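You operate a simulated robot arm through the tools that you are given. There is no shell and no other tool.

Carry out the task below with a simulated two-armed robot. There is one attempt and no reset: what you move stays moved.

## Task
Give the blue disc one full pump of glue under the spout.
Fine: leave it in the ring of the purple plate, back at LOAD, with the valve shut; no second pump, spill none, the other discs stay dry.

The check looks at the end state, three seconds after you hand in, the way a careful person would. Anything else that was tipped, shoved, dropped, spilled or broken makes it a failure.

## Robot
Two 7-joint arms with two-finger parallel grippers on one trunk that stands fixed in place. Base frame: the origin is at the foot of the trunk, x ahead of it, y to its left, z up; the work surface is at about z = 0.84. Lengths are in m, angles in degrees, forces in N, time in s.
The left shoulder is at [0.05, 0.177, 1.204], the right one opposite. With the tool pointing down near the work surface each hand reaches from about 0.18 to 0.7 m from the base axis, measured 20 degrees to its own side. Payload 3.43 kg a hand.
Tool frame (each hand has its own): the origin (TCP) lies between the finger pads and is the grasp point; the fingertips stand 0.034 m ahead of it; z points along the fingers, y is the line along which they close. Largest opening 0.128 m; finger width 0.024, thickness 0.012; the body of the gripper, 0.048 by 0.13 m, starts 0.096 m behind the TCP.
Orientation is that of the tool frame in the base frame, as a unit quaternion [x, y, z, w]. With the fingers straight down and closing along the base's y, the tool's x points along the base's -x, its y along +y and its z along -z.

## Interface
- The arms move only by the tool jog_arm. It takes "left_rows", "right_rows" or both (then of equal length, played together; a hand with none holds still); each is a list of rows, each a list of 7 numbers: the shift along the tool's x, y, z in units of 25 mm (1.0 is 25 mm), then the turn, a rotation vector about the tool's x, y, z in units of 5 degrees (1.0 is 5 degrees), then the finger opening in m, from 0 to 0.128. In form: [[dx, dy, dz, ax, ay, az, jaw], ...]. A call has 1 to 20 rows; each row shifts and turns the commanded pose from where the row before left it, along the tool's axes as they then stand. A call with a number of a shift or a turn outside -1 to 1 is refused whole. Rows are played at 5 a second. More than 0.05 m and 8.6 degrees between two rows, or a gripper value outside its range, and nothing of the call is played. Where a pose cannot be reached the arm comes as near as it can. A force on the tool above 40 N (or 10 N above the force at the start of the call, whichever is more), or a blocked arm, ends the call early, and 0.2 s more pass. The fingers move at their own pace (about 0.108 m/s each) and stop on an object; they squeeze with about 25 N. The grip force told is the motor's: it shows also when the fingers shut on nothing. Time passes only in rows, and 0.2 s behind the last, so rows that do not move let the fingers close. The reply holds the time, the measured pose of the TCP, the force on the tool along the base axes, the opening and the grip force, in the units named above and with some noise, with the torque about the TCP (base axes, N m) and any sound that the robot's microphone picked up.
- Cameras (640 x 400 px; columns grow to the right, rows downward): "scene" is now at [0.134, -0.0489, 1.3711]; the picture's right is [-0.66, -0.75, 0.00], its down [-0.44, 0.38, -0.82] and it looks along [0.62, -0.54, -0.58] (base axes); focal length 231 px, centre (320, 200). "left" rides on the left gripper at [0.076, 0.011, -0.16] in its tool frame; the picture's right is [-0.15, 0.99, 0.00], its down [-0.88, -0.13, -0.46] and it looks along [-0.45, -0.07, 0.89] (tool axes); focal length 234 px, centre (320, 200). "right" rides on the right gripper at [0.076, -0.011, -0.16] in its tool frame; the picture's right is [0.15, 0.99, 0.00], its down [-0.88, 0.13, -0.46] and it looks along [-0.45, 0.07, 0.89] (tool axes); focal length 234 px, centre (320, 200). There is no depth. A picture from a camera that has moved, and an enlarged one, comes with that camera's place and axes in the base frame and with its lens. The place of the scene camera against the robot may be out by one fixed shift of up to 0.012 m in any direction.
- camera(camera): a new picture of that camera. The clock stands still meanwhile.
- slide_trunk(by): slides the trunk up (or, below 0, down) by that many m; the arms and the scene camera ride with it, the base frame stays. It gives what a move gives, with no picture.
- aim_head(pan, tilt): turns the head with the scene camera to pan (to the left, within 80 degrees either way) and tilt (down, from -29 to 69), counted from straight ahead of the robot. It gives what a move gives.
- close_up(camera, box): a new picture of the part [left, top, right, bottom] of that camera's present view, enlarged. The clock stands still meanwhile.
- hand_in(): hands the job in; it is judged then, once.

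Places have to be worked out from the pictures, the camera data and where the tool is seen. Open the grippers and draw the arms clear of the work before you hand the job in, unless the task says otherwise.

The tools are called after "Request:" by a JSON object that holds its "op" and its "data". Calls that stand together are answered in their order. jog_arm: Moves the arms, as the interface text tells. Its arguments: {"type":"object","properties":{"left_rows":{"type":"array"},"right_rows":{"type":"array"}},"required":[]} The other tools are called the same way: slide_trunk (by) moves the trunk up or down; aim_head (pan, tilt) turns the head that bears the scene camera; camera (camera) takes a picture; close_up (camera, box) takes an enlarged picture of a part of a camera's view; hand_in () hands the job in.

At the start:

```text
t: 0.0
left_tcp_pos: [0.3728, -0.0128, 1.1604]
left_tool_rot: [0.0, 1.0, -0.001, 0.0]
left_wrist_force: [0.0, 0.0, 0.1]
left_wrist_torque: [-0.04, 0.03, -0.01]
left_finger_gap: 0.1283
left_grasp_force: 0.1
right_tcp_pos: [0.2468, -0.3647, 1.2161]
right_tool_rot: [0.0, 1.0, 0.0, 0.0]
right_wrist_force: [1.3, 0.1, -0.2]
right_wrist_torque: [0.03, 0.0, -0.01]
right_finger_gap: 0.1277
right_grasp_force: 0.0
trunk travel left (down, up): [-0.375, 0.026]
head pan, tilt (commanded): [-41.0, 35.4]
```

scene: 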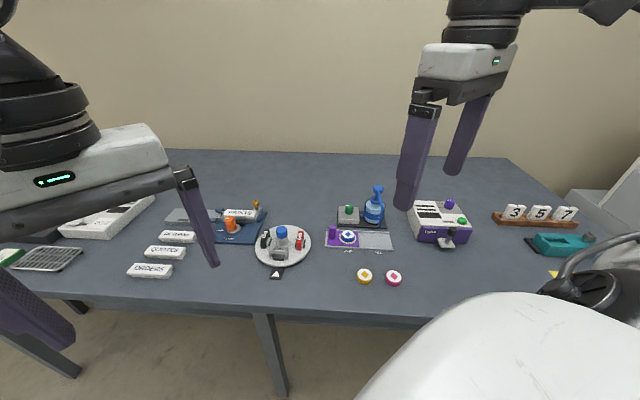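
right: 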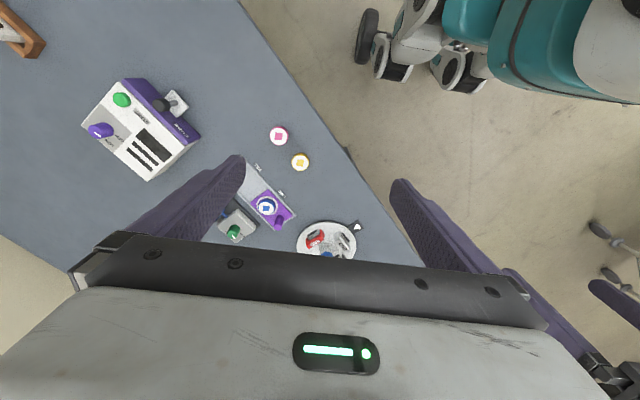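
left: 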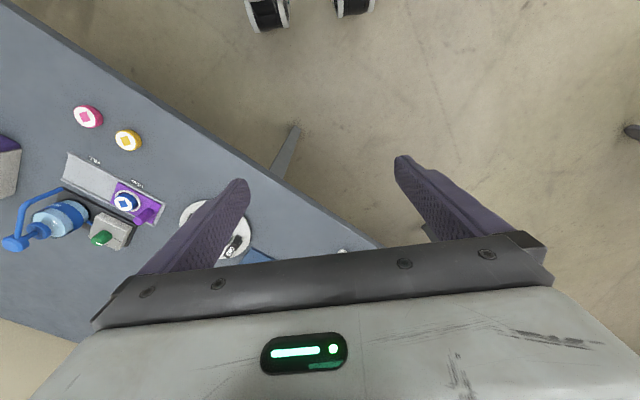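

I start by looking closer at the dispenser area: the purple plate with the blue disc, the blue pump bottle, and the green-knobbed box.

Request:
{"op": "close_up", "data": {"camera": "scene", "box": [300, 170, 420, 290]}}

Request:
{"op": "close_up", "data": {"camera": "left", "box": [0, 80, 200, 280]}}

Request:
{"op": "close_up", "data": {"camera": "right", "box": [200, 110, 360, 260]}}

```text
3.33 times, centred on (360, 230) of scene
camera zoom: at [0.134, -0.0489, 1.3711], right [-0.66, -0.75, 0.0], down [-0.44, 0.38, -0.82], along [0.62, -0.54, -0.58], focal length 771 px, centre (187, 100)
```

zoom: 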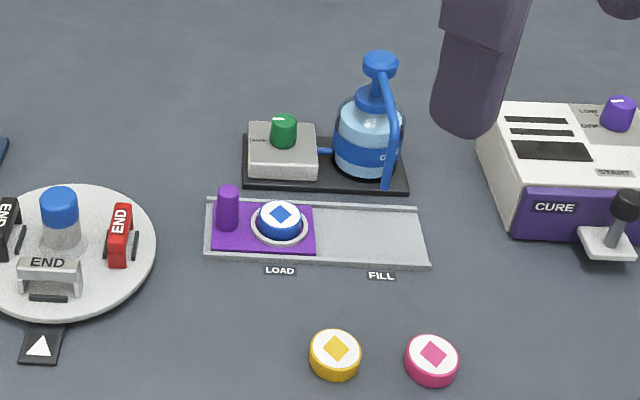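

```text
2.00 times, centred on (100, 180) of left
camera zoom: at [0.2965, -0.0029, 1.3194], right [0.15, 0.99, 0.0], down [0.88, -0.13, 0.46], along [0.45, -0.07, -0.89], focal length 468 px, centre (760, 240)
```

zoom: 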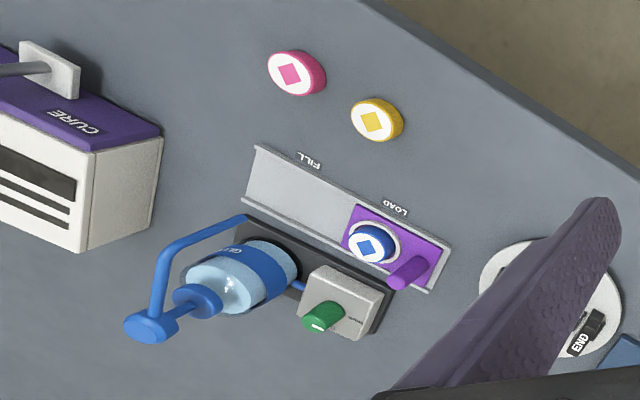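

```text
2.67 times, centred on (280, 185) of right
camera zoom: at [0.1716, -0.3773, 1.3759], right [-0.15, 0.99, 0.0], down [0.88, 0.13, 0.46], along [0.45, 0.07, -0.89], focal length 624 px, centre (427, 240)
```

zoom: 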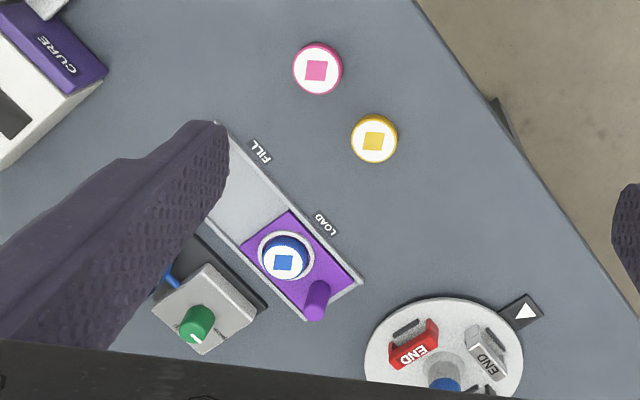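

The disc is around (0.468, -0.467) and the track runs along about (-0.7, -0.7) to FILL. I zoom further on the valve knob, the pump and the disc/ring.

Request:
{"op": "close_up", "data": {"camera": "scene", "box": [335, 195, 375, 235]}}

Request:
{"op": "close_up", "data": {"camera": "scene", "box": [350, 180, 400, 230]}}

Request:
{"op": "close_up", "data": {"camera": "scene", "box": [320, 215, 390, 265]}}

Request:
{"op": "close_up", "data": {"camera": "left", "box": [0, 170, 140, 260]}}

Request:
{"op": "close_up", "data": {"camera": "right", "box": [215, 180, 305, 250]}}

```text
10.00 times, centred on (355, 215) of scene
camera zoom: at [0.134, -0.0489, 1.3711], right [-0.66, -0.75, 0.0], down [-0.44, 0.38, -0.82], along [0.62, -0.54, -0.58], focal length 2313 px, centre (-30, 50)
```

zoom: 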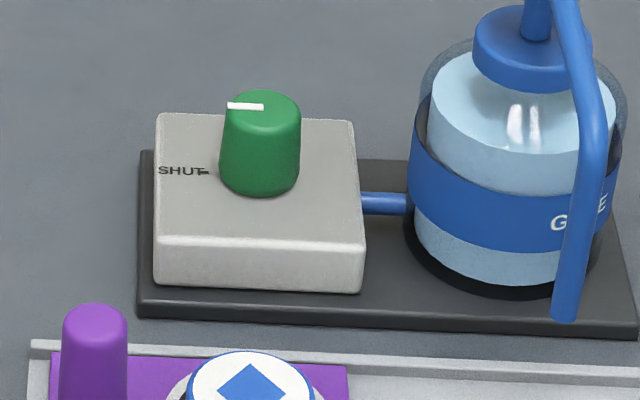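

```text
8.00 times, centred on (375, 205) of scene
camera zoom: at [0.134, -0.0489, 1.3711], right [-0.66, -0.75, 0.0], down [-0.44, 0.38, -0.82], along [0.62, -0.54, -0.58], focal length 1850 px, centre (-120, 160)
```

zoom: 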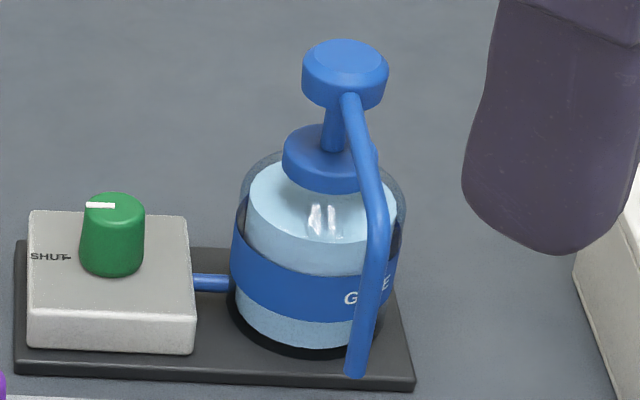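

```text
8.00 times, centred on (355, 240) of scene
camera zoom: at [0.134, -0.0489, 1.3711], right [-0.66, -0.75, 0.0], down [-0.44, 0.38, -0.82], along [0.62, -0.54, -0.58], focal length 1850 px, centre (40, -120)
```

zoom: 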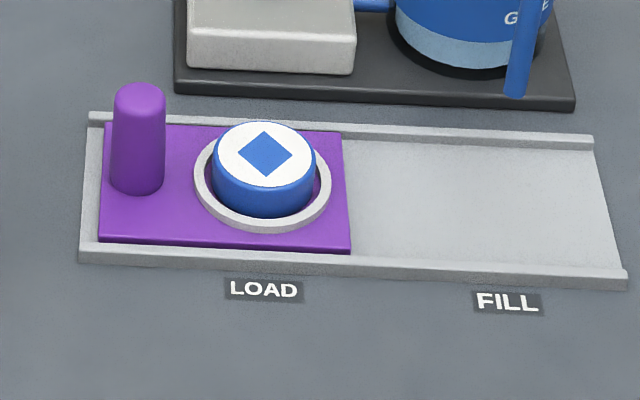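

```text
4.44 times, centred on (70, 215) of left
camera zoom: at [0.2965, -0.0029, 1.3194], right [0.15, 0.99, 0.0], down [0.88, -0.13, 0.46], along [0.45, -0.07, -0.89], focal length 1041 px, centre (1431, 133)
```

zoom: 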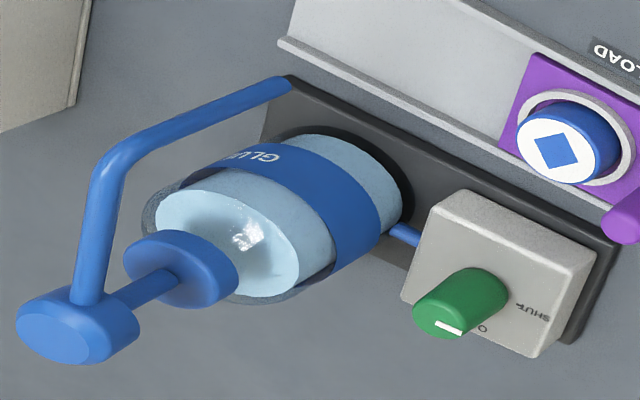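

```text
5.71 times, centred on (260, 215) of right
camera zoom: at [0.1716, -0.3773, 1.3759], right [-0.15, 0.99, 0.0], down [0.88, 0.13, 0.46], along [0.45, 0.07, -0.89], focal length 1338 px, centre (663, 114)
```

zoom: 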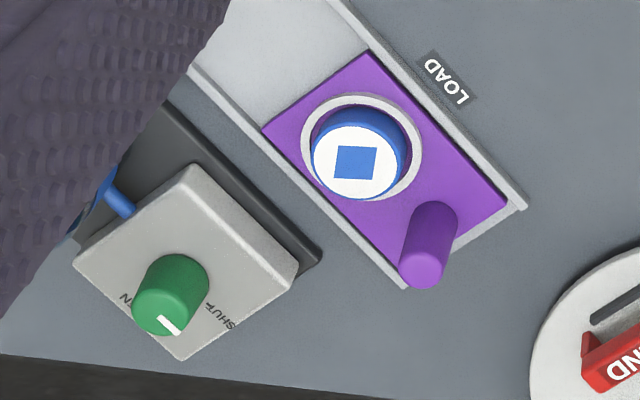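

Everything agrees from the three views: knob top ≈ (0.540, -0.542, 0.898), pump head ≈ (0.474, -0.596, 0.981), peg top ≈ (0.508, -0.433, 0.889), valve now at SHUT, with OPEN a quarter turn clockwise (seen from above). I bring the right hand over the area high up for a better look, without touching anything.

Request:
{"op": "jog_arm", "data": {"right_rows": [[-0.8, -0.2, 0.3, 0, 0, 0, 0.06], [-0.8, -0.2, 0.3, 0, 0, 0, 0.06], [-0.8, -0.2, 0.3, 0, 0, 0, 0.06], [-0.8, -0.2, 0.3, 0, 0, 0, 0.06], [-0.8, -0.2, 0.3, 0, 0, 0, 0.06], [-0.8, -0.2, 0.3, 0, 0, 0, 0.06], [-0.8, -0.2, 0.3, 0, 0, 0, 0.06], [-0.8, -0.2, 0.3, 0, 0, 0, 0.06], [0, 0, 0, 0, 0, -1, 0.06], [0, 0, 0, 0, 0, -1, 0.06], [0, 0, 0, 0, 0, -1, 0.06], [0, 0, 0, 0, 0, -1, 0.06], [0, 0, 0, 0, 0, -1, 0.06], [0, 0, 0, 0, 0, -1, 0.06], [0, 0, 0, 0, 0, -1, 0.06], [0, 0, 0, 0, 0, -1, 0.06], [0, 0, 0, 0, 0, -1, 0.06], [0, 0, 0, 0, 0, 0, 0.06]]}}

```text
t: 3.8
left_tcp_pos: [0.3716, -0.0134, 1.1593]
left_tool_rot: [0.0, 1.0, 0.0, 0.0]
left_wrist_force: [0.5, -0.4, 0.2]
left_wrist_torque: [-0.02, -0.04, 0.01]
left_finger_gap: 0.128
left_grasp_force: 0.1
right_tcp_pos: [0.361, -0.3144, 1.1598]
right_tool_rot: [-0.381, 0.924, -0.001, 0.0]
right_wrist_force: [-0.1, 0.5, -0.6]
right_wrist_torque: [0.0, 0.0, -0.02]
right_finger_gap: 0.06
right_grasp_force: 0.0
right hand out of reach, approached as far as the arm can: row 13, 14, 15, 16, 17
trunk travel left (down, up): [-0.375, 0.026]
head pan, tilt (commanded): [-41.0, 35.4]
```

The rotation was reached but the arm pulled back from the commanded spot at this height (out of reach this high up). I lower the hand some to see where it settles.

Request:
{"op": "jog_arm", "data": {"right_rows": [[0, 0, 0.8, 0, 0, 0, 0.06], [0, 0, 0.8, 0, 0, 0, 0.06], [0, 0, 0.8, 0, 0, 0, 0.06], [0, 0, 0, 0, 0, 0, 0.06]]}}

```text
t: 4.8
left_tcp_pos: [0.3728, -0.012, 1.1598]
left_tool_rot: [0.0, 1.0, 0.0, 0.0]
left_wrist_force: [-0.2, 0.3, 0.2]
left_wrist_torque: [0.01, -0.02, 0.02]
left_finger_gap: 0.1281
left_grasp_force: 0.1
right_tcp_pos: [0.3565, -0.3096, 1.1014]
right_tool_rot: [-0.381, 0.925, -0.002, 0.0]
right_wrist_force: [-0.2, -0.1, -0.2]
right_wrist_torque: [0.02, 0.0, 0.0]
right_finger_gap: 0.06
right_grasp_force: 0.2
right hand out of reach, approached as far as the arm can: row 2
trunk travel left (down, up): [-0.375, 0.026]
head pan, tilt (commanded): [-41.0, 35.4]
```

The commanded pose seems to be re-based to the achieved one. I now move out toward the plate in this orientation (along tool -y), still high, and see how reach develops.

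Request:
{"op": "jog_arm", "data": {"right_rows": [[0.1, -0.9, 0.3, 0, 0, 0, 0.06], [0.1, -0.9, 0.3, 0, 0, 0, 0.06], [0.1, -0.9, 0.3, 0, 0, 0, 0.06], [0.1, -0.9, 0.3, 0, 0, 0, 0.06], [0, 0, 0, 0, 0, 0, 0.06]]}}

Request:
{"op": "camera", "data": {"camera": "scene"}}

Request:
{"op": "camera", "data": {"camera": "right"}}

```text
t: 6.0
left_tcp_pos: [0.3718, -0.0128, 1.1601]
left_tool_rot: [0.0, 1.0, 0.001, -0.001]
left_wrist_force: [-0.2, 0.5, 0.8]
left_wrist_torque: [0.02, 0.02, 0.02]
left_finger_gap: 0.1281
left_grasp_force: 0.0
right_tcp_pos: [0.3702, -0.3001, 1.075]
right_tool_rot: [-0.38, 0.925, -0.001, 0.0]
right_wrist_force: [0.7, -0.9, -0.6]
right_wrist_torque: [-0.01, 0.01, -0.01]
right_finger_gap: 0.06
right_grasp_force: 0.1
right hand out of reach, approached as far as the arm can: row 1, 2, 3, 4
trunk travel left (down, up): [-0.375, 0.026]
head pan, tilt (commanded): [-41.0, 35.4]
```

```text
taken
camera scene: at [0.1339, -0.0489, 1.3711], right [-0.66, -0.75, 0.0], down [-0.44, 0.38, -0.82], along [0.62, -0.54, -0.58], focal length 231 px, centre (320, 200)
```

scene: 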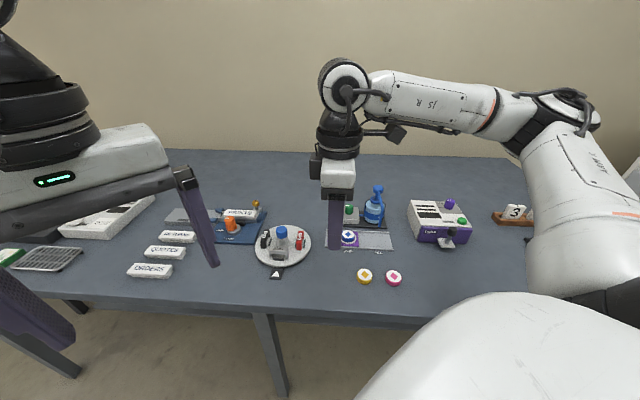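

```text
taken
camera right: at [0.3245, -0.3622, 1.2358], right [-0.8, 0.6, 0.0], down [0.53, 0.71, 0.46], along [0.27, 0.36, -0.89], focal length 234 px, centre (320, 200)
```

right: 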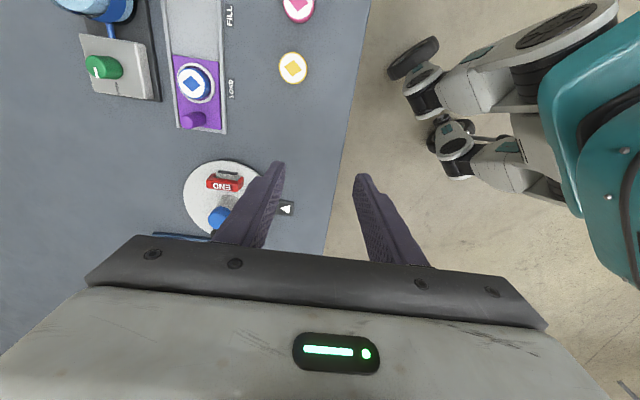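

The wrist is near a joint limit in this yaw with the elbow out to the right. The peg and knob are round, so I turn the hand the other way (yaw −45°, fingers closing along the track) and see whether it reaches better.

Request:
{"op": "jog_arm", "data": {"right_rows": [[0, 0, 0, 0, 0, 1, 0.06], [0, 0, 0, 0, 0, 1, 0.06], [0, 0, 0, 0, 0, 1, 0.06], [0, 0, 0, 0, 0, 1, 0.06], [0, 0, 0, 0, 0, 1, 0.06], [0, 0, 0, 0, 0, 1, 0.06], [0, 0, 0, 0, 0, 1, 0.06], [0, 0, 0, 0, 0, 1, 0.06], [0, 0, 0, 0, 0, 1, 0.06], [0, 0, 0, 0, 0, 1, 0.06], [0, 0, 0, 0, 0, 1, 0.06], [0, 0, 0, 0, 0, 1, 0.06], [0, 0, 0, 0, 0, 1, 0.06], [0, 0, 0, 0, 0, 1, 0.06], [0, 0, 0, 0, 0, 1, 0.06], [0, 0, 0, 0, 0, 1, 0.06], [0, 0, 0, 0, 0, 1, 0.06], [0, 0, 0, 0, 0, 1, 0.06], [0, 0, 0, 0, 0, 0, 0.06]]}}

```text
t: 10.0
left_tcp_pos: [0.3727, -0.0135, 1.159]
left_tool_rot: [0.0, 1.0, 0.001, 0.001]
left_wrist_force: [0.8, 1.3, 0.4]
left_wrist_torque: [-0.02, -0.01, 0.0]
left_finger_gap: 0.128
left_grasp_force: 0.2
right_tcp_pos: [0.37, -0.2985, 1.0748]
right_tool_rot: [0.382, 0.924, 0.0, 0.001]
right_wrist_force: [0.3, -0.3, 0.2]
right_wrist_torque: [-0.01, -0.04, -0.01]
right_finger_gap: 0.06
right_grasp_force: 0.1
trunk travel left (down, up): [-0.375, 0.026]
head pan, tilt (commanded): [-41.0, 35.4]
```

Yaw −45° reached cleanly. Now I move outward (tool −x) toward above the plate at z ≈ 1.05.

Request:
{"op": "jog_arm", "data": {"right_rows": [[-0.85, -0.08, 0.12, 0, 0, 0, 0.06], [-0.85, -0.08, 0.12, 0, 0, 0, 0.06], [-0.85, -0.08, 0.12, 0, 0, 0, 0.06], [-0.85, -0.08, 0.12, 0, 0, 0, 0.06], [-0.85, -0.08, 0.12, 0, 0, 0, 0.06], [-0.85, -0.08, 0.12, 0, 0, 0, 0.06], [0, 0, 0, 0, 0, 0, 0.06]]}}

Request:
{"op": "camera", "data": {"camera": "right"}}

Request:
{"op": "camera", "data": {"camera": "scene"}}

```text
t: 11.6
left_tcp_pos: [0.3719, -0.0127, 1.1601]
left_tool_rot: [0.0, 1.0, 0.0, 0.001]
left_wrist_force: [0.6, 0.8, 0.5]
left_wrist_torque: [0.0, 0.01, 0.02]
left_finger_gap: 0.1281
left_grasp_force: 0.0
right_tcp_pos: [0.4528, -0.3982, 1.0575]
right_tool_rot: [0.383, 0.924, -0.001, 0.0]
right_wrist_force: [0.1, -0.2, 0.3]
right_wrist_torque: [0.0, 0.0, 0.0]
right_finger_gap: 0.0601
right_grasp_force: 0.0
trunk travel left (down, up): [-0.375, 0.026]
head pan, tilt (commanded): [-41.0, 35.4]
```

```text
taken
camera right: at [0.391, -0.3541, 1.2176], right [0.6, 0.8, 0.0], down [0.71, -0.53, 0.46], along [0.37, -0.27, -0.89], focal length 234 px, centre (320, 200)
```

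right: 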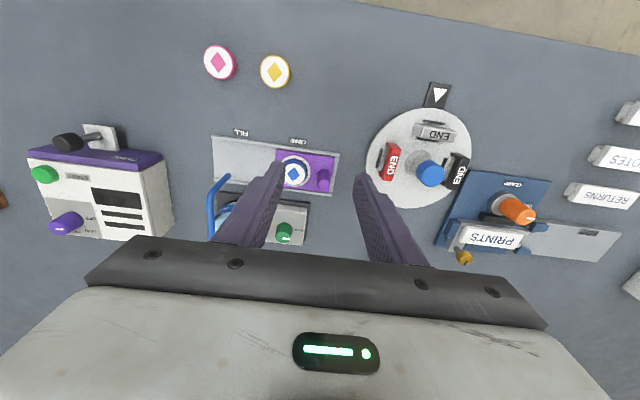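

```text
taken
camera scene: at [0.1339, -0.0488, 1.3712], right [-0.66, -0.75, 0.0], down [-0.44, 0.38, -0.82], along [0.62, -0.54, -0.58], focal length 231 px, centre (320, 200)
```

scene: 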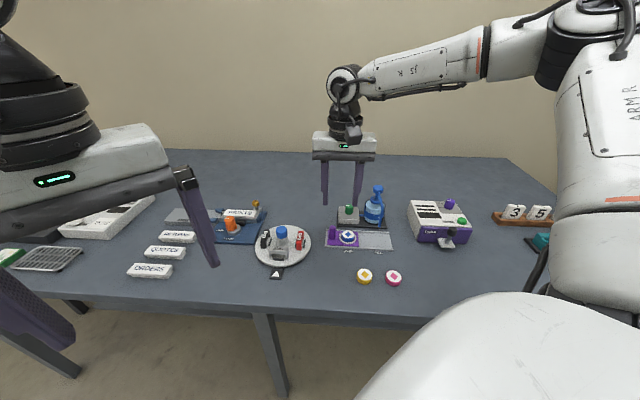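

Reach is fine in this yaw. I take detailed close-ups from the right wrist camera to refine the peg, plate, track and knob positions.

Request:
{"op": "close_up", "data": {"camera": "right", "box": [200, 120, 350, 250]}}

Request:
{"op": "close_up", "data": {"camera": "left", "box": [50, 140, 180, 250]}}

```text
3.08 times, centred on (275, 185) of right
camera zoom: at [0.391, -0.3541, 1.2176], right [0.6, 0.8, 0.0], down [0.71, -0.53, 0.46], along [0.37, -0.27, -0.89], focal length 720 px, centre (458, 246)
```

zoom: 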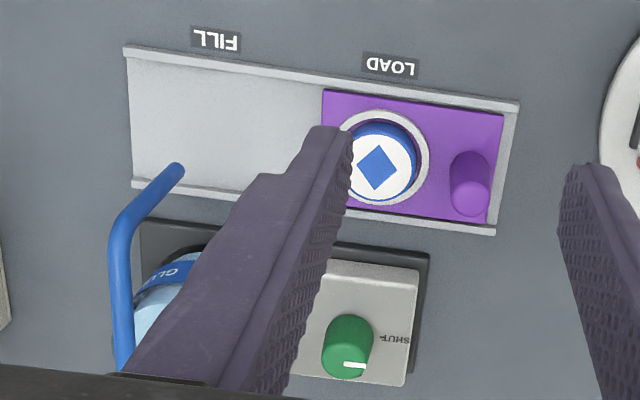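

```text
3.64 times, centred on (115, 195) of left
camera zoom: at [0.2963, -0.0029, 1.3194], right [0.15, 0.99, 0.0], down [0.88, -0.13, 0.46], along [0.45, -0.07, -0.89], focal length 852 px, centre (1066, 218)
```

zoom: 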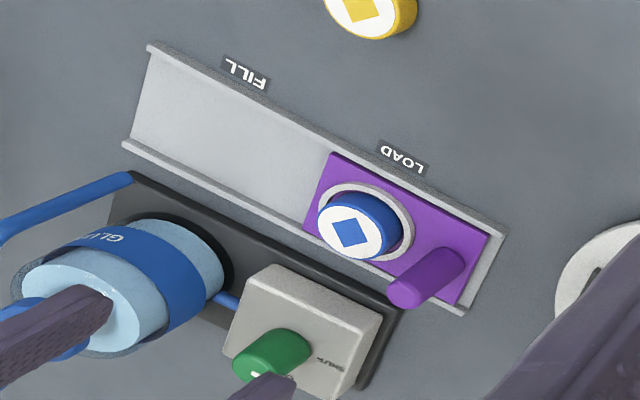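

Track direction comes out as (−0.701, −0.713) toward FILL, ring centre ≈ (0.4735, −0.464), peg ≈ (0.507, −0.432), spout tip ≈ (0.408, −0.533, 0.899), so travel is about 0.095 m. I move to above the peg at z ≈ 0.95, with narrower fingers.

Request:
{"op": "jog_arm", "data": {"right_rows": [[-0.5, 0.115, 0.86, 0, 0, 0, 0.045], [-0.5, 0.115, 0.86, 0, 0, 0, 0.045], [-0.5, 0.115, 0.86, 0, 0, 0, 0.045], [-0.5, 0.115, 0.86, 0, 0, 0, 0.045], [-0.5, 0.115, 0.86, 0, 0, 0, 0.045], [0, 0, 0, 0, 0, 0, 0.045]]}}

Request:
{"op": "close_up", "data": {"camera": "scene", "box": [310, 180, 400, 260]}}

Request:
{"op": "close_up", "data": {"camera": "left", "box": [50, 140, 200, 260]}}

Request:
{"op": "close_up", "data": {"camera": "right", "box": [200, 100, 440, 260]}}

```text
t: 13.0
left_tcp_pos: [0.371, -0.0123, 1.1603]
left_tool_rot: [0.0, 1.0, 0.0, 0.0]
left_wrist_force: [-0.4, 0.5, 0.7]
left_wrist_torque: [0.01, 0.0, 0.01]
left_finger_gap: 0.1278
left_grasp_force: 0.1
right_tcp_pos: [0.5068, -0.4319, 0.9501]
right_tool_rot: [0.382, 0.924, 0.001, 0.0]
right_wrist_force: [-0.3, -0.1, 0.2]
right_wrist_torque: [0.03, 0.03, -0.01]
right_finger_gap: 0.0451
right_grasp_force: 0.0
trunk travel left (down, up): [-0.375, 0.026]
head pan, tilt (commanded): [-41.0, 35.4]
```

```text
5.00 times, centred on (355, 220) of scene
camera zoom: at [0.1337, -0.0487, 1.3712], right [-0.66, -0.75, 0.0], down [-0.44, 0.38, -0.82], along [0.62, -0.54, -0.58], focal length 1156 px, centre (145, 100)
```

zoom: 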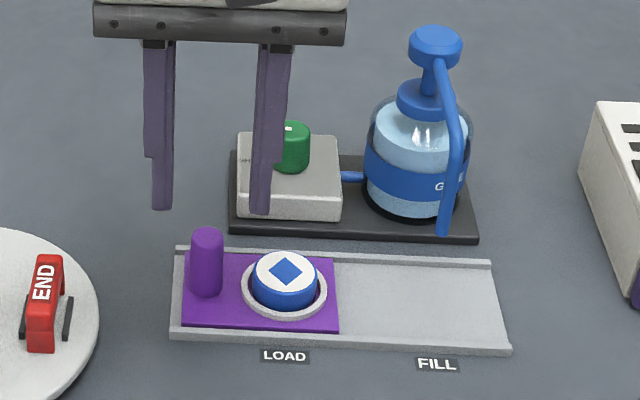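

```text
3.33 times, centred on (125, 200) of left
camera zoom: at [0.2962, -0.0028, 1.3195], right [0.15, 0.99, 0.0], down [0.88, -0.13, 0.46], along [0.45, -0.07, -0.89], focal length 781 px, centre (970, 200)
```

zoom: 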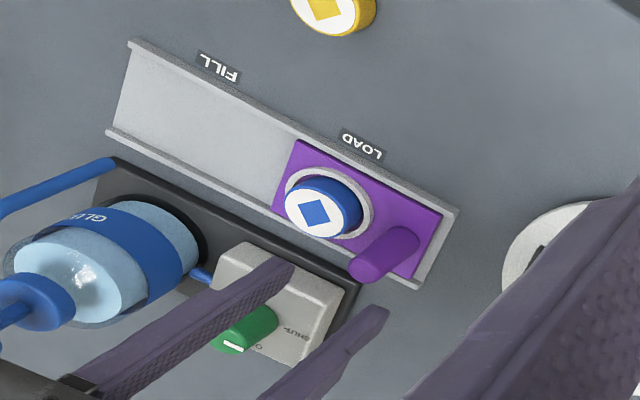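

```text
2.50 times, centred on (320, 180) of right
camera zoom: at [0.4452, -0.3873, 1.1096], right [0.6, 0.8, 0.0], down [0.71, -0.53, 0.46], along [0.37, -0.27, -0.89], focal length 585 px, centre (320, 250)
```

zoom: 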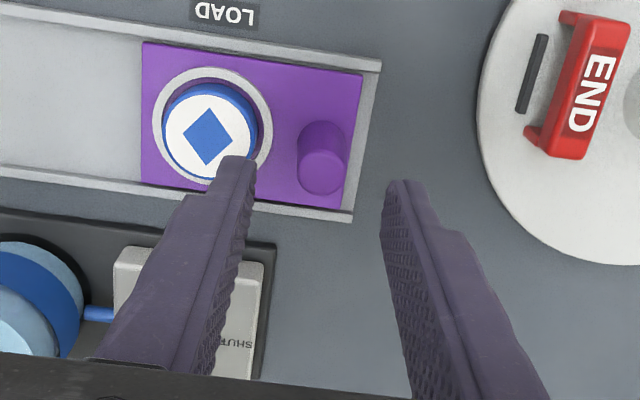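

Peg and fingertips line up to ~1 mm. I narrow the opening to 0.034 and descend to z ≈ 0.906 so the fingertips straddle the upper peg, staying above the disc's top.

Request:
{"op": "jog_arm", "data": {"right_rows": [[0, 0, 0, 0, 0, 0, 0.034], [0, 0, 0.6, 0, 0, 0, 0.034], [0, 0, 0.6, 0, 0, 0, 0.034], [0, 0, 0.56, 0, 0, 0, 0.034], [0, 0, 0, 0, 0, 0, 0.034]]}}

Request:
{"op": "close_up", "data": {"camera": "scene", "box": [310, 180, 400, 260]}}

Request:
{"op": "close_up", "data": {"camera": "left", "box": [80, 150, 180, 240]}}

Request:
{"op": "close_up", "data": {"camera": "right", "box": [220, 100, 400, 230]}}

```text
t: 14.2
left_tcp_pos: [0.3728, -0.0129, 1.161]
left_tool_rot: [0.0, 1.0, -0.001, 0.0]
left_wrist_force: [0.2, -0.6, -0.2]
left_wrist_torque: [0.01, 0.01, 0.0]
left_finger_gap: 0.1279
left_grasp_force: 0.1
right_tcp_pos: [0.5055, -0.4322, 0.9067]
right_tool_rot: [0.383, 0.924, 0.001, 0.0]
right_wrist_force: [0.2, 0.8, -0.1]
right_wrist_torque: [-0.02, -0.01, -0.03]
right_finger_gap: 0.0338
right_grasp_force: 0.1
trunk travel left (down, up): [-0.375, 0.026]
head pan, tilt (commanded): [-41.0, 35.4]
```

```text
5.00 times, centred on (355, 220) of scene
camera zoom: at [0.1339, -0.0488, 1.3712], right [-0.66, -0.75, 0.0], down [-0.44, 0.38, -0.82], along [0.62, -0.54, -0.58], focal length 1156 px, centre (145, 100)
```

zoom: 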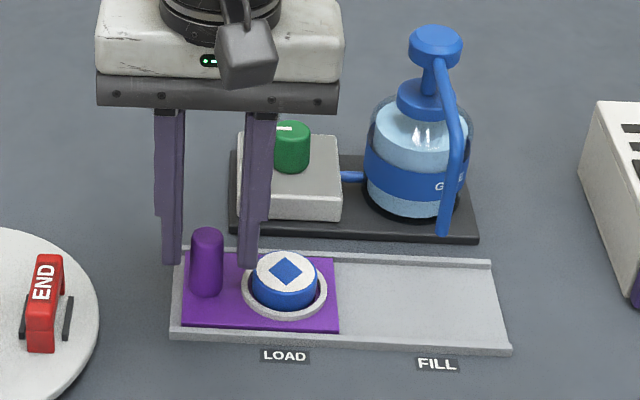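

```text
4.44 times, centred on (130, 195) of left
camera zoom: at [0.2964, -0.0029, 1.3194], right [0.15, 0.99, 0.0], down [0.88, -0.13, 0.46], along [0.45, -0.07, -0.89], focal length 1041 px, centre (1164, 222)
```

zoom: 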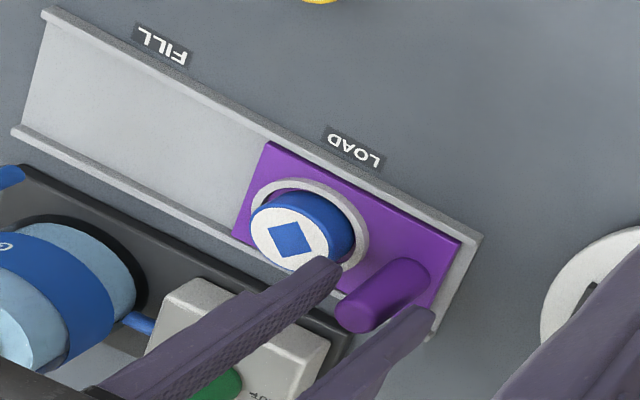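

```text
3.08 times, centred on (310, 165) of right
camera zoom: at [0.445, -0.3879, 1.0657], right [0.6, 0.8, 0.0], down [0.71, -0.53, 0.46], along [0.37, -0.27, -0.89], focal length 720 px, centre (351, 308)
```

zoom: 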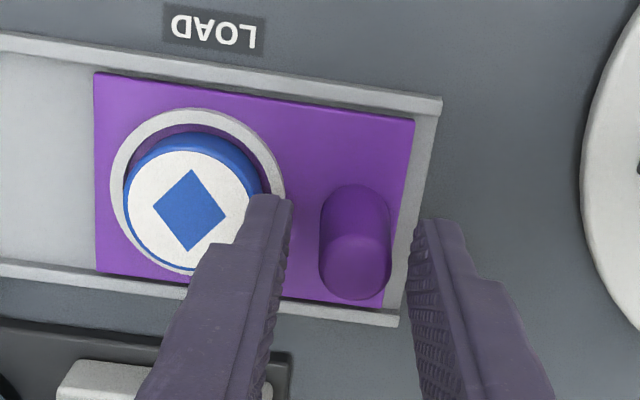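

The peg sits between the fingertips. I close on it.

Request:
{"op": "jog_arm", "data": {"right_rows": [[0, 0, 0, 0, 0, 0, 0.026], [0, 0, 0, 0, 0, 0, 0.022], [0, 0, 0, 0, 0, 0, 0.01], [0, 0, 0, 0, 0, 0, 0.01]]}}

Request:
{"op": "close_up", "data": {"camera": "right", "box": [220, 100, 400, 230]}}

Request:
{"op": "close_up", "data": {"camera": "scene", "box": [310, 180, 400, 260]}}

```text
t: 15.2
left_tcp_pos: [0.3723, -0.0141, 1.1602]
left_tool_rot: [0.0, 1.0, 0.0, 0.0]
left_wrist_force: [0.2, 0.0, -0.3]
left_wrist_torque: [-0.02, -0.01, 0.03]
left_finger_gap: 0.1279
left_grasp_force: 0.1
right_tcp_pos: [0.5069, -0.4311, 0.9059]
right_tool_rot: [0.383, 0.924, 0.0, 0.001]
right_wrist_force: [1.2, 0.6, -0.9]
right_wrist_torque: [0.01, -0.09, 0.02]
right_finger_gap: 0.0203
right_grasp_force: 44.7
trunk travel left (down, up): [-0.375, 0.026]
head pan, tilt (commanded): [-41.0, 35.4]
```

```text
3.08 times, centred on (310, 165) of right
camera zoom: at [0.4453, -0.3877, 1.066], right [0.6, 0.8, 0.0], down [0.71, -0.53, 0.46], along [0.37, -0.27, -0.89], focal length 720 px, centre (351, 308)
```

zoom: 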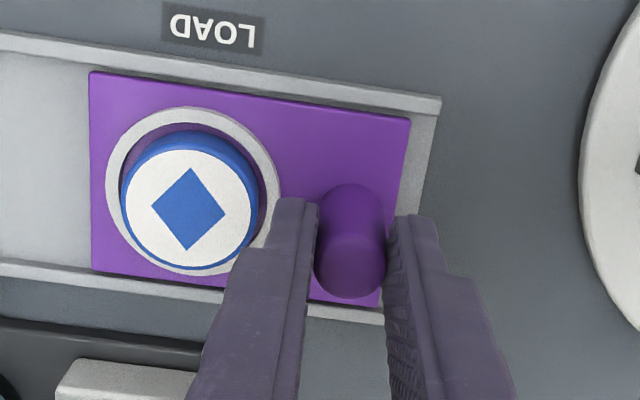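

```text
5.00 times, centred on (355, 220) of scene
camera zoom: at [0.1341, -0.0488, 1.3711], right [-0.66, -0.75, 0.0], down [-0.44, 0.38, -0.82], along [0.62, -0.54, -0.58], focal length 1156 px, centre (145, 100)
```

zoom: 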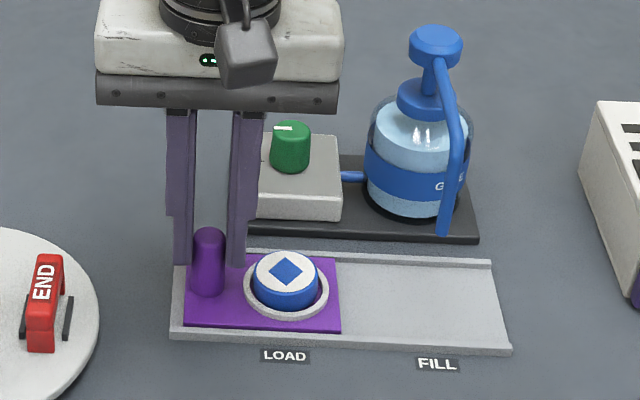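

The peg is held (gap 0.0203) and the plate crept only ~1 mm. I slide it along the track toward FILL in gentle steps, 80 mm first.

Request:
{"op": "jog_arm", "data": {"right_rows": [[0, -0.2, 0, 0, 0, 0, 0.01], [-0.005, -0.4, 0, 0, 0, 0, 0.01], [-0.005, -0.4, 0, 0, 0, 0, 0.01], [-0.005, -0.4, 0, 0, 0, 0, 0.01], [-0.005, -0.4, 0, 0, 0, 0, 0.01], [-0.005, -0.4, 0, 0, 0, 0, 0.01], [-0.005, -0.4, 0, 0, 0, 0, 0.01], [-0.005, -0.4, 0, 0, 0, 0, 0.01], [0, -0.2, 0, 0, 0, 0, 0.01], [0, 0, 0, 0, 0, 0, 0.01]]}}

Request:
{"op": "close_up", "data": {"camera": "scene", "box": [310, 180, 420, 270]}}

Request:
{"op": "close_up", "data": {"camera": "left", "box": [20, 130, 150, 240]}}

Request:
{"op": "close_up", "data": {"camera": "right", "box": [180, 100, 400, 260]}}

```text
t: 17.4
left_tcp_pos: [0.3713, -0.0126, 1.1602]
left_tool_rot: [0.0, 1.0, 0.0, 0.0]
left_wrist_force: [0.5, -0.1, 1.1]
left_wrist_torque: [0.01, 0.03, -0.01]
left_finger_gap: 0.1281
left_grasp_force: 0.1
right_tcp_pos: [0.4494, -0.4891, 0.9075]
right_tool_rot: [0.382, 0.924, 0.0, 0.001]
right_wrist_force: [-2.5, 2.7, 1.2]
right_wrist_torque: [0.48, 0.55, -0.03]
right_finger_gap: 0.0202
right_grasp_force: 45.4
trunk travel left (down, up): [-0.375, 0.026]
head pan, tilt (commanded): [-41.0, 35.4]
```

```text
4.44 times, centred on (365, 225) of scene
camera zoom: at [0.1337, -0.0486, 1.3712], right [-0.66, -0.75, 0.0], down [-0.44, 0.38, -0.82], along [0.62, -0.54, -0.58], focal length 1028 px, centre (120, 89)
```

zoom: 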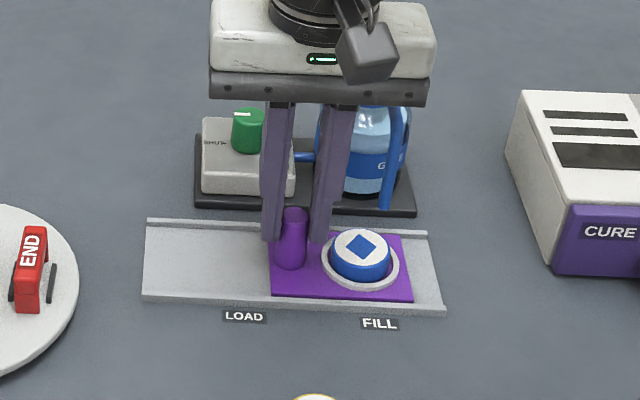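

```text
3.64 times, centred on (85, 185) of left
camera zoom: at [0.2962, -0.0027, 1.3195], right [0.15, 0.99, 0.0], down [0.88, -0.13, 0.46], along [0.45, -0.07, -0.89], focal length 852 px, centre (1174, 254)
```

zoom: 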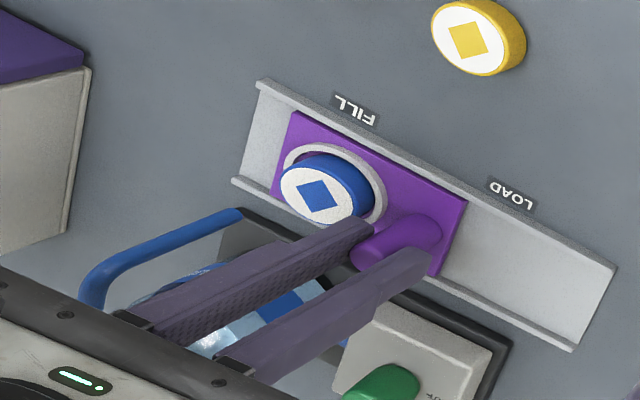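

```text
2.50 times, centred on (290, 180) of right
camera zoom: at [0.3887, -0.4444, 1.066], right [0.6, 0.8, 0.0], down [0.71, -0.53, 0.46], along [0.37, -0.27, -0.89], focal length 585 px, centre (395, 250)
```

zoom: 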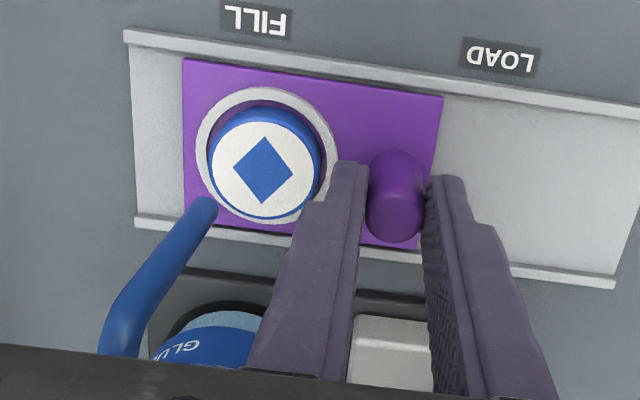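

The plate is at about 82 mm of travel; the ring centre is ~10–12 mm short of the spout axis. I ease the slight sideways push and slide ~11 mm more.

Request:
{"op": "jog_arm", "data": {"right_rows": [[0.03, -0.22, 0, 0, 0, 0, 0.01], [0, -0.22, 0, 0, 0, 0, 0.01], [0, 0, 0, 0, 0, 0, 0.01]]}}

Request:
{"op": "close_up", "data": {"camera": "scene", "box": [340, 190, 410, 260]}}

Request:
{"op": "close_up", "data": {"camera": "left", "box": [20, 130, 150, 240]}}

Request:
{"op": "close_up", "data": {"camera": "right", "box": [180, 100, 400, 260]}}

```text
t: 18.2
left_tcp_pos: [0.3739, -0.0131, 1.1598]
left_tool_rot: [0.0, 1.0, 0.0, 0.0]
left_wrist_force: [-0.5, 0.0, -0.5]
left_wrist_torque: [-0.01, 0.0, -0.01]
left_finger_gap: 0.128
left_grasp_force: 0.0
right_tcp_pos: [0.4445, -0.4946, 0.9061]
right_tool_rot: [0.382, 0.924, 0.002, 0.001]
right_wrist_force: [5.4, 11.4, -7.8]
right_wrist_torque: [0.11, -0.66, -0.06]
right_finger_gap: 0.0201
right_grasp_force: 45.2
trunk travel left (down, up): [-0.375, 0.026]
head pan, tilt (commanded): [-41.0, 35.4]
```

```text
5.71 times, centred on (375, 225) of scene
camera zoom: at [0.1349, -0.0483, 1.3709], right [-0.66, -0.75, 0.0], down [-0.44, 0.38, -0.82], along [0.61, -0.54, -0.58], focal length 1322 px, centre (6, 57)
```

zoom: 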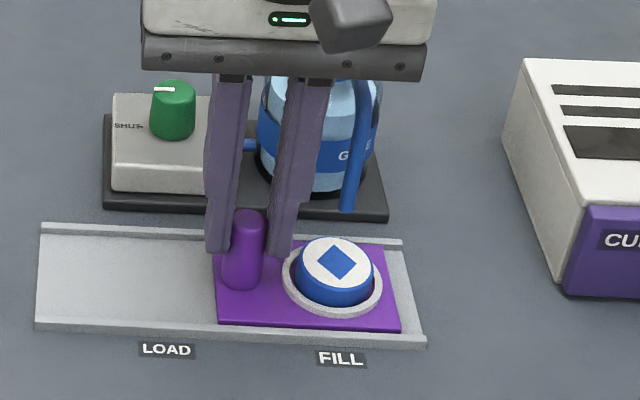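

```text
3.64 times, centred on (85, 185) of left
camera zoom: at [0.2974, -0.0024, 1.319], right [0.15, 0.99, 0.0], down [0.88, -0.13, 0.46], along [0.45, -0.07, -0.89], focal length 852 px, centre (1174, 254)
```

zoom: 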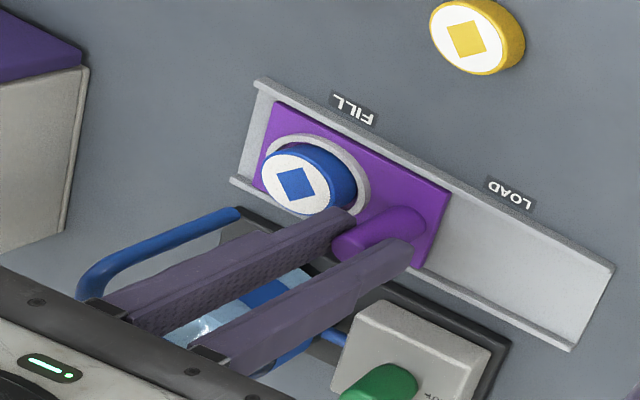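

```text
2.50 times, centred on (290, 180) of right
camera zoom: at [0.3818, -0.451, 1.0659], right [0.59, 0.8, 0.0], down [0.71, -0.53, 0.46], along [0.37, -0.27, -0.89], focal length 585 px, centre (395, 250)
```

zoom: 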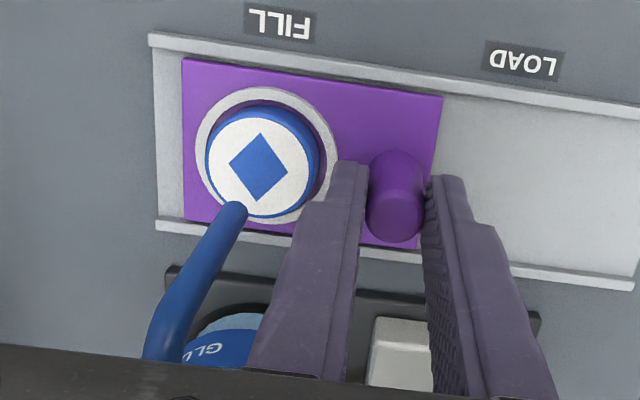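

The plate hit a stop at ~90 mm travel (force rise), and the ring centre ≈ (0.408, −0.531) lies under the spout tip ≈ (0.409, −0.532). I relax the push, open slightly and lift straight up off the peg.

Request:
{"op": "jog_arm", "data": {"right_rows": [[0.03, 0.12, 0, 0, 0, 0, 0.01], [0, 0, 0, 0, 0, 0, 0.034], [0, 0, 0, 0, 0, 0, 0.034], [0, 0, -0.6, 0, 0, 0, 0.034], [0, 0, -1, 0, 0, 0, 0.034], [0, 0, -1, 0, 0, 0, 0.034], [0, 0, -1, 0, 0, 0, 0.034], [0, 0, 0, 0, 0, 0, 0.034]]}}

Request:
{"op": "close_up", "data": {"camera": "scene", "box": [320, 170, 420, 270]}}

Request:
{"op": "close_up", "data": {"camera": "left", "box": [20, 130, 150, 240]}}

Request:
{"op": "close_up", "data": {"camera": "right", "box": [140, 80, 400, 260]}}

```text
t: 20.0
left_tcp_pos: [0.3723, -0.0126, 1.1599]
left_tool_rot: [0.001, 1.0, 0.0, 0.0]
left_wrist_force: [0.6, 0.4, 0.5]
left_wrist_torque: [-0.01, 0.0, -0.02]
left_finger_gap: 0.128
left_grasp_force: 0.0
right_tcp_pos: [0.4438, -0.4927, 0.9973]
right_tool_rot: [0.383, 0.924, 0.0, 0.0]
right_wrist_force: [0.7, 0.7, -0.6]
right_wrist_torque: [-0.04, 0.0, 0.02]
right_finger_gap: 0.034
right_grasp_force: 0.0
trunk travel left (down, up): [-0.375, 0.026]
head pan, tilt (commanded): [-41.0, 35.4]
```

```text
4.00 times, centred on (370, 220) of scene
camera zoom: at [0.1341, -0.049, 1.3711], right [-0.66, -0.75, 0.0], down [-0.44, 0.38, -0.82], along [0.61, -0.54, -0.58], focal length 925 px, centre (120, 120)
```

zoom: 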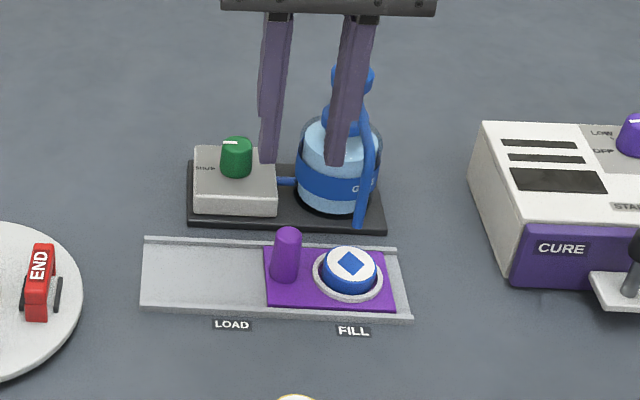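

```text
3.64 times, centred on (85, 185) of left
camera zoom: at [0.2966, -0.0031, 1.3193], right [0.15, 0.99, 0.0], down [0.88, -0.13, 0.46], along [0.45, -0.07, -0.89], focal length 852 px, centre (1174, 254)
```

zoom: 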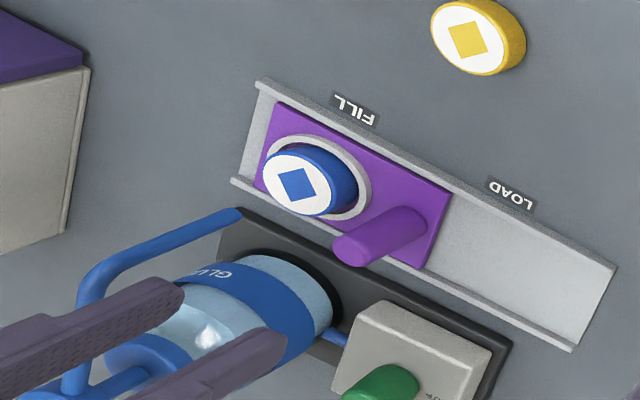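

```text
2.22 times, centred on (270, 170) of right
camera zoom: at [0.3824, -0.4494, 1.1565], right [0.6, 0.8, 0.0], down [0.72, -0.53, 0.46], along [0.37, -0.27, -0.89], focal length 520 px, centre (431, 267)
```

zoom: 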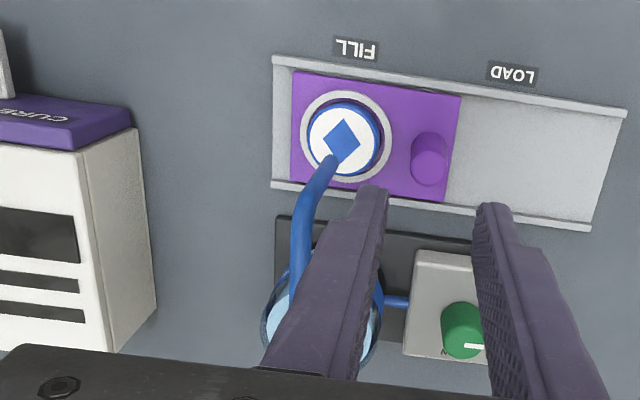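

Plate stands at FILL, disc seated in the ring under the spout. Next the valve: I rise and move above the knob, fingers at 0.06, then look.

Request:
{"op": "jog_arm", "data": {"right_rows": [[0, 0, -0.9, 0, 0, 0, 0.05], [0, 0, -0.9, 0, 0, 0, 0.05], [-0.82, 0.262, 0, 0, 0, 0, 0.05], [-0.82, 0.262, 0, 0, 0, 0, 0.05], [-0.82, 0.262, 0, 0, 0, 0, 0.05], [-0.82, 0.262, 0, 0, 0, 0, 0.05], [-0.82, 0.262, 0, 0, 0, 0, 0.05], [0, 0, 0, 0, 0, 0, 0.05]]}}

Request:
{"op": "close_up", "data": {"camera": "scene", "box": [320, 170, 420, 270]}}

Request:
{"op": "close_up", "data": {"camera": "left", "box": [20, 160, 150, 260]}}

Request:
{"op": "close_up", "data": {"camera": "right", "box": [200, 60, 440, 240]}}

```text
t: 21.8
left_tcp_pos: [0.3716, -0.0123, 1.1599]
left_tool_rot: [0.001, 1.0, 0.001, -0.001]
left_wrist_force: [0.4, -0.3, 0.4]
left_wrist_torque: [-0.03, -0.04, 0.0]
left_finger_gap: 0.1279
left_grasp_force: 0.1
right_tcp_pos: [0.5403, -0.5422, 1.0401]
right_tool_rot: [0.382, 0.924, 0.0, 0.0]
right_wrist_force: [-0.2, 0.8, 0.5]
right_wrist_torque: [0.04, 0.05, 0.0]
right_finger_gap: 0.0501
right_grasp_force: 0.1
trunk travel left (down, up): [-0.375, 0.026]
head pan, tilt (commanded): [-41.0, 35.4]
```

```text
4.00 times, centred on (370, 220) of scene
camera zoom: at [0.1337, -0.0488, 1.3712], right [-0.66, -0.75, 0.0], down [-0.44, 0.38, -0.82], along [0.62, -0.54, -0.58], focal length 925 px, centre (120, 120)
```

zoom: 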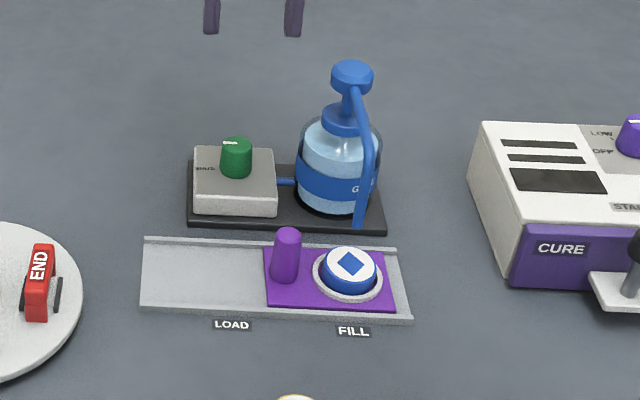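

```text
4.00 times, centred on (85, 210) of left
camera zoom: at [0.2962, -0.0029, 1.3195], right [0.15, 0.99, 0.0], down [0.88, -0.13, 0.46], along [0.45, -0.07, -0.89], focal length 937 px, centre (1260, 160)
```

zoom: 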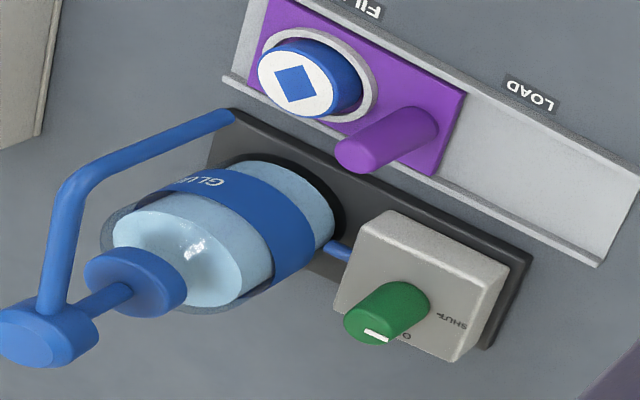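

```text
2.22 times, centred on (320, 150) of right
camera zoom: at [0.478, -0.4984, 1.2007], right [0.6, 0.8, 0.0], down [0.72, -0.53, 0.46], along [0.37, -0.27, -0.89], focal length 520 px, centre (320, 311)
```

zoom: 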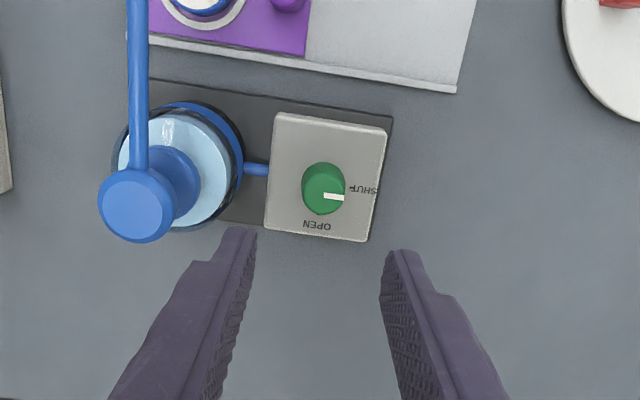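

The camera shows it clearly: mark at SHUT, OPEN a quarter turn clockwise (seen from above); knob centre ≈ (0.541, −0.543), right under the TCP. Before gripping, I test whether the wrist can turn 90° clockwise here, while still high.

Request:
{"op": "jog_arm", "data": {"right_rows": [[0, 0, 0, 0, 0, 1, 0.05], [0, 0, 0, 0, 0, 1, 0.05], [0, 0, 0, 0, 0, 1, 0.05], [0, 0, 0, 0, 0, 1, 0.05], [0, 0, 0, 0, 0, 1, 0.05], [0, 0, 0, 0, 0, 1, 0.05], [0, 0, 0, 0, 0, 1, 0.05], [0, 0, 0, 0, 0, 1, 0.05], [0, 0, 0, 0, 0, 1, 0.05], [0, 0, 0, 0, 0, 0, 0.05]]}}

```text
t: 24.0
left_tcp_pos: [0.3724, -0.0134, 1.16]
left_tool_rot: [0.0, 1.0, 0.0, 0.0]
left_wrist_force: [0.3, -0.3, -0.1]
left_wrist_torque: [-0.02, 0.0, 0.04]
left_finger_gap: 0.128
left_grasp_force: 0.1
right_tcp_pos: [0.5409, -0.5432, 1.0403]
right_tool_rot: [0.708, 0.706, 0.001, -0.001]
right_wrist_force: [-0.9, 0.0, -0.3]
right_wrist_torque: [0.03, 0.01, 0.01]
right_finger_gap: 0.0502
right_grasp_force: 0.0
trunk travel left (down, up): [-0.375, 0.026]
head pan, tilt (commanded): [-41.0, 35.4]
```

No trouble to yaw −90°; I continue the next 45°.

Request:
{"op": "jog_arm", "data": {"right_rows": [[0, 0, 0, 0, 0, 1, 0.05], [0, 0, 0, 0, 0, 1, 0.05], [0, 0, 0, 0, 0, 1, 0.05], [0, 0, 0, 0, 0, 1, 0.05], [0, 0, 0, 0, 0, 1, 0.05], [0, 0, 0, 0, 0, 1, 0.05], [0, 0, 0, 0, 0, 1, 0.05], [0, 0, 0, 0, 0, 1, 0.05], [0, 0, 0, 0, 0, 1, 0.05], [0, 0, 0, 0, 0, 0, 0.05]]}}

Request:
{"op": "camera", "data": {"camera": "scene"}}

```text
t: 26.2
left_tcp_pos: [0.3723, -0.013, 1.1597]
left_tool_rot: [-0.001, 1.0, 0.0, 0.0]
left_wrist_force: [-1.2, -1.1, 1.2]
left_wrist_torque: [0.02, -0.04, 0.0]
left_finger_gap: 0.1281
left_grasp_force: 0.1
right_tcp_pos: [0.5388, -0.5425, 1.0411]
right_tool_rot: [0.924, 0.382, 0.0, 0.001]
right_wrist_force: [0.7, 0.0, 1.0]
right_wrist_torque: [0.0, 0.0, 0.02]
right_finger_gap: 0.0501
right_grasp_force: 0.1
trunk travel left (down, up): [-0.375, 0.026]
head pan, tilt (commanded): [-41.0, 35.4]
```

```text
taken
camera scene: at [0.134, -0.0489, 1.3711], right [-0.66, -0.75, 0.0], down [-0.44, 0.38, -0.82], along [0.62, -0.54, -0.58], focal length 231 px, centre (320, 200)
```

scene: 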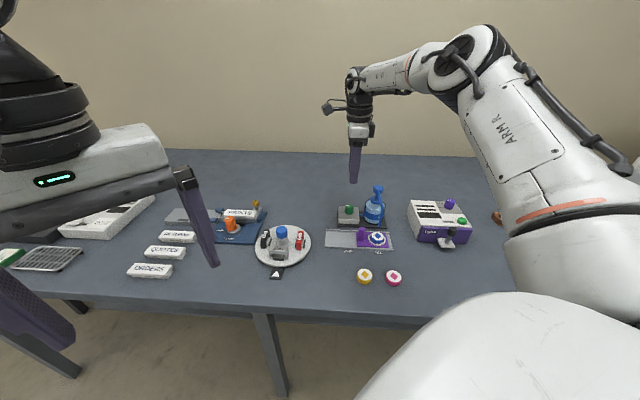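

Both yaws work. I turn back to −45° (18 rows) over the knob.

Request:
{"op": "jog_arm", "data": {"right_rows": [[0, 0, 0, 0, 0, -1, 0.05], [0, 0, 0, 0, 0, -1, 0.05], [0, 0, 0, 0, 0, -1, 0.05], [0, 0, 0, 0, 0, -1, 0.05], [0, 0, 0, 0, 0, -1, 0.05], [0, 0, 0, 0, 0, -1, 0.05], [0, 0, 0, 0, 0, -1, 0.05], [0, 0, 0, 0, 0, -1, 0.05], [0, 0, 0, 0, 0, -1, 0.05], [0, 0, 0, 0, 0, -1, 0.05], [0, 0, 0, 0, 0, -1, 0.05], [0, 0, 0, 0, 0, -1, 0.05], [0, 0, 0, 0, 0, -1, 0.05], [0, 0, 0, 0, 0, -1, 0.05], [0, 0, 0, 0, 0, -1, 0.05], [0, 0, 0, 0, 0, -1, 0.05], [0, 0, 0, 0, 0, -1, 0.05], [0, 0, 0, 0, 0, -1, 0.05], [0, 0, 0, 0, 0, 0, 0.05]]}}

```text
t: 30.2
left_tcp_pos: [0.3722, -0.014, 1.1605]
left_tool_rot: [0.001, 1.0, 0.0, 0.0]
left_wrist_force: [-0.2, 0.1, -0.3]
left_wrist_torque: [0.03, 0.0, 0.04]
left_finger_gap: 0.1283
left_grasp_force: 0.1
right_tcp_pos: [0.5394, -0.5429, 1.0401]
right_tool_rot: [0.382, 0.924, 0.0, 0.0]
right_wrist_force: [1.0, 0.0, 0.0]
right_wrist_torque: [0.02, 0.02, 0.03]
right_finger_gap: 0.0501
right_grasp_force: 0.0
trunk travel left (down, up): [-0.375, 0.026]
head pan, tilt (commanded): [-41.0, 35.4]
```

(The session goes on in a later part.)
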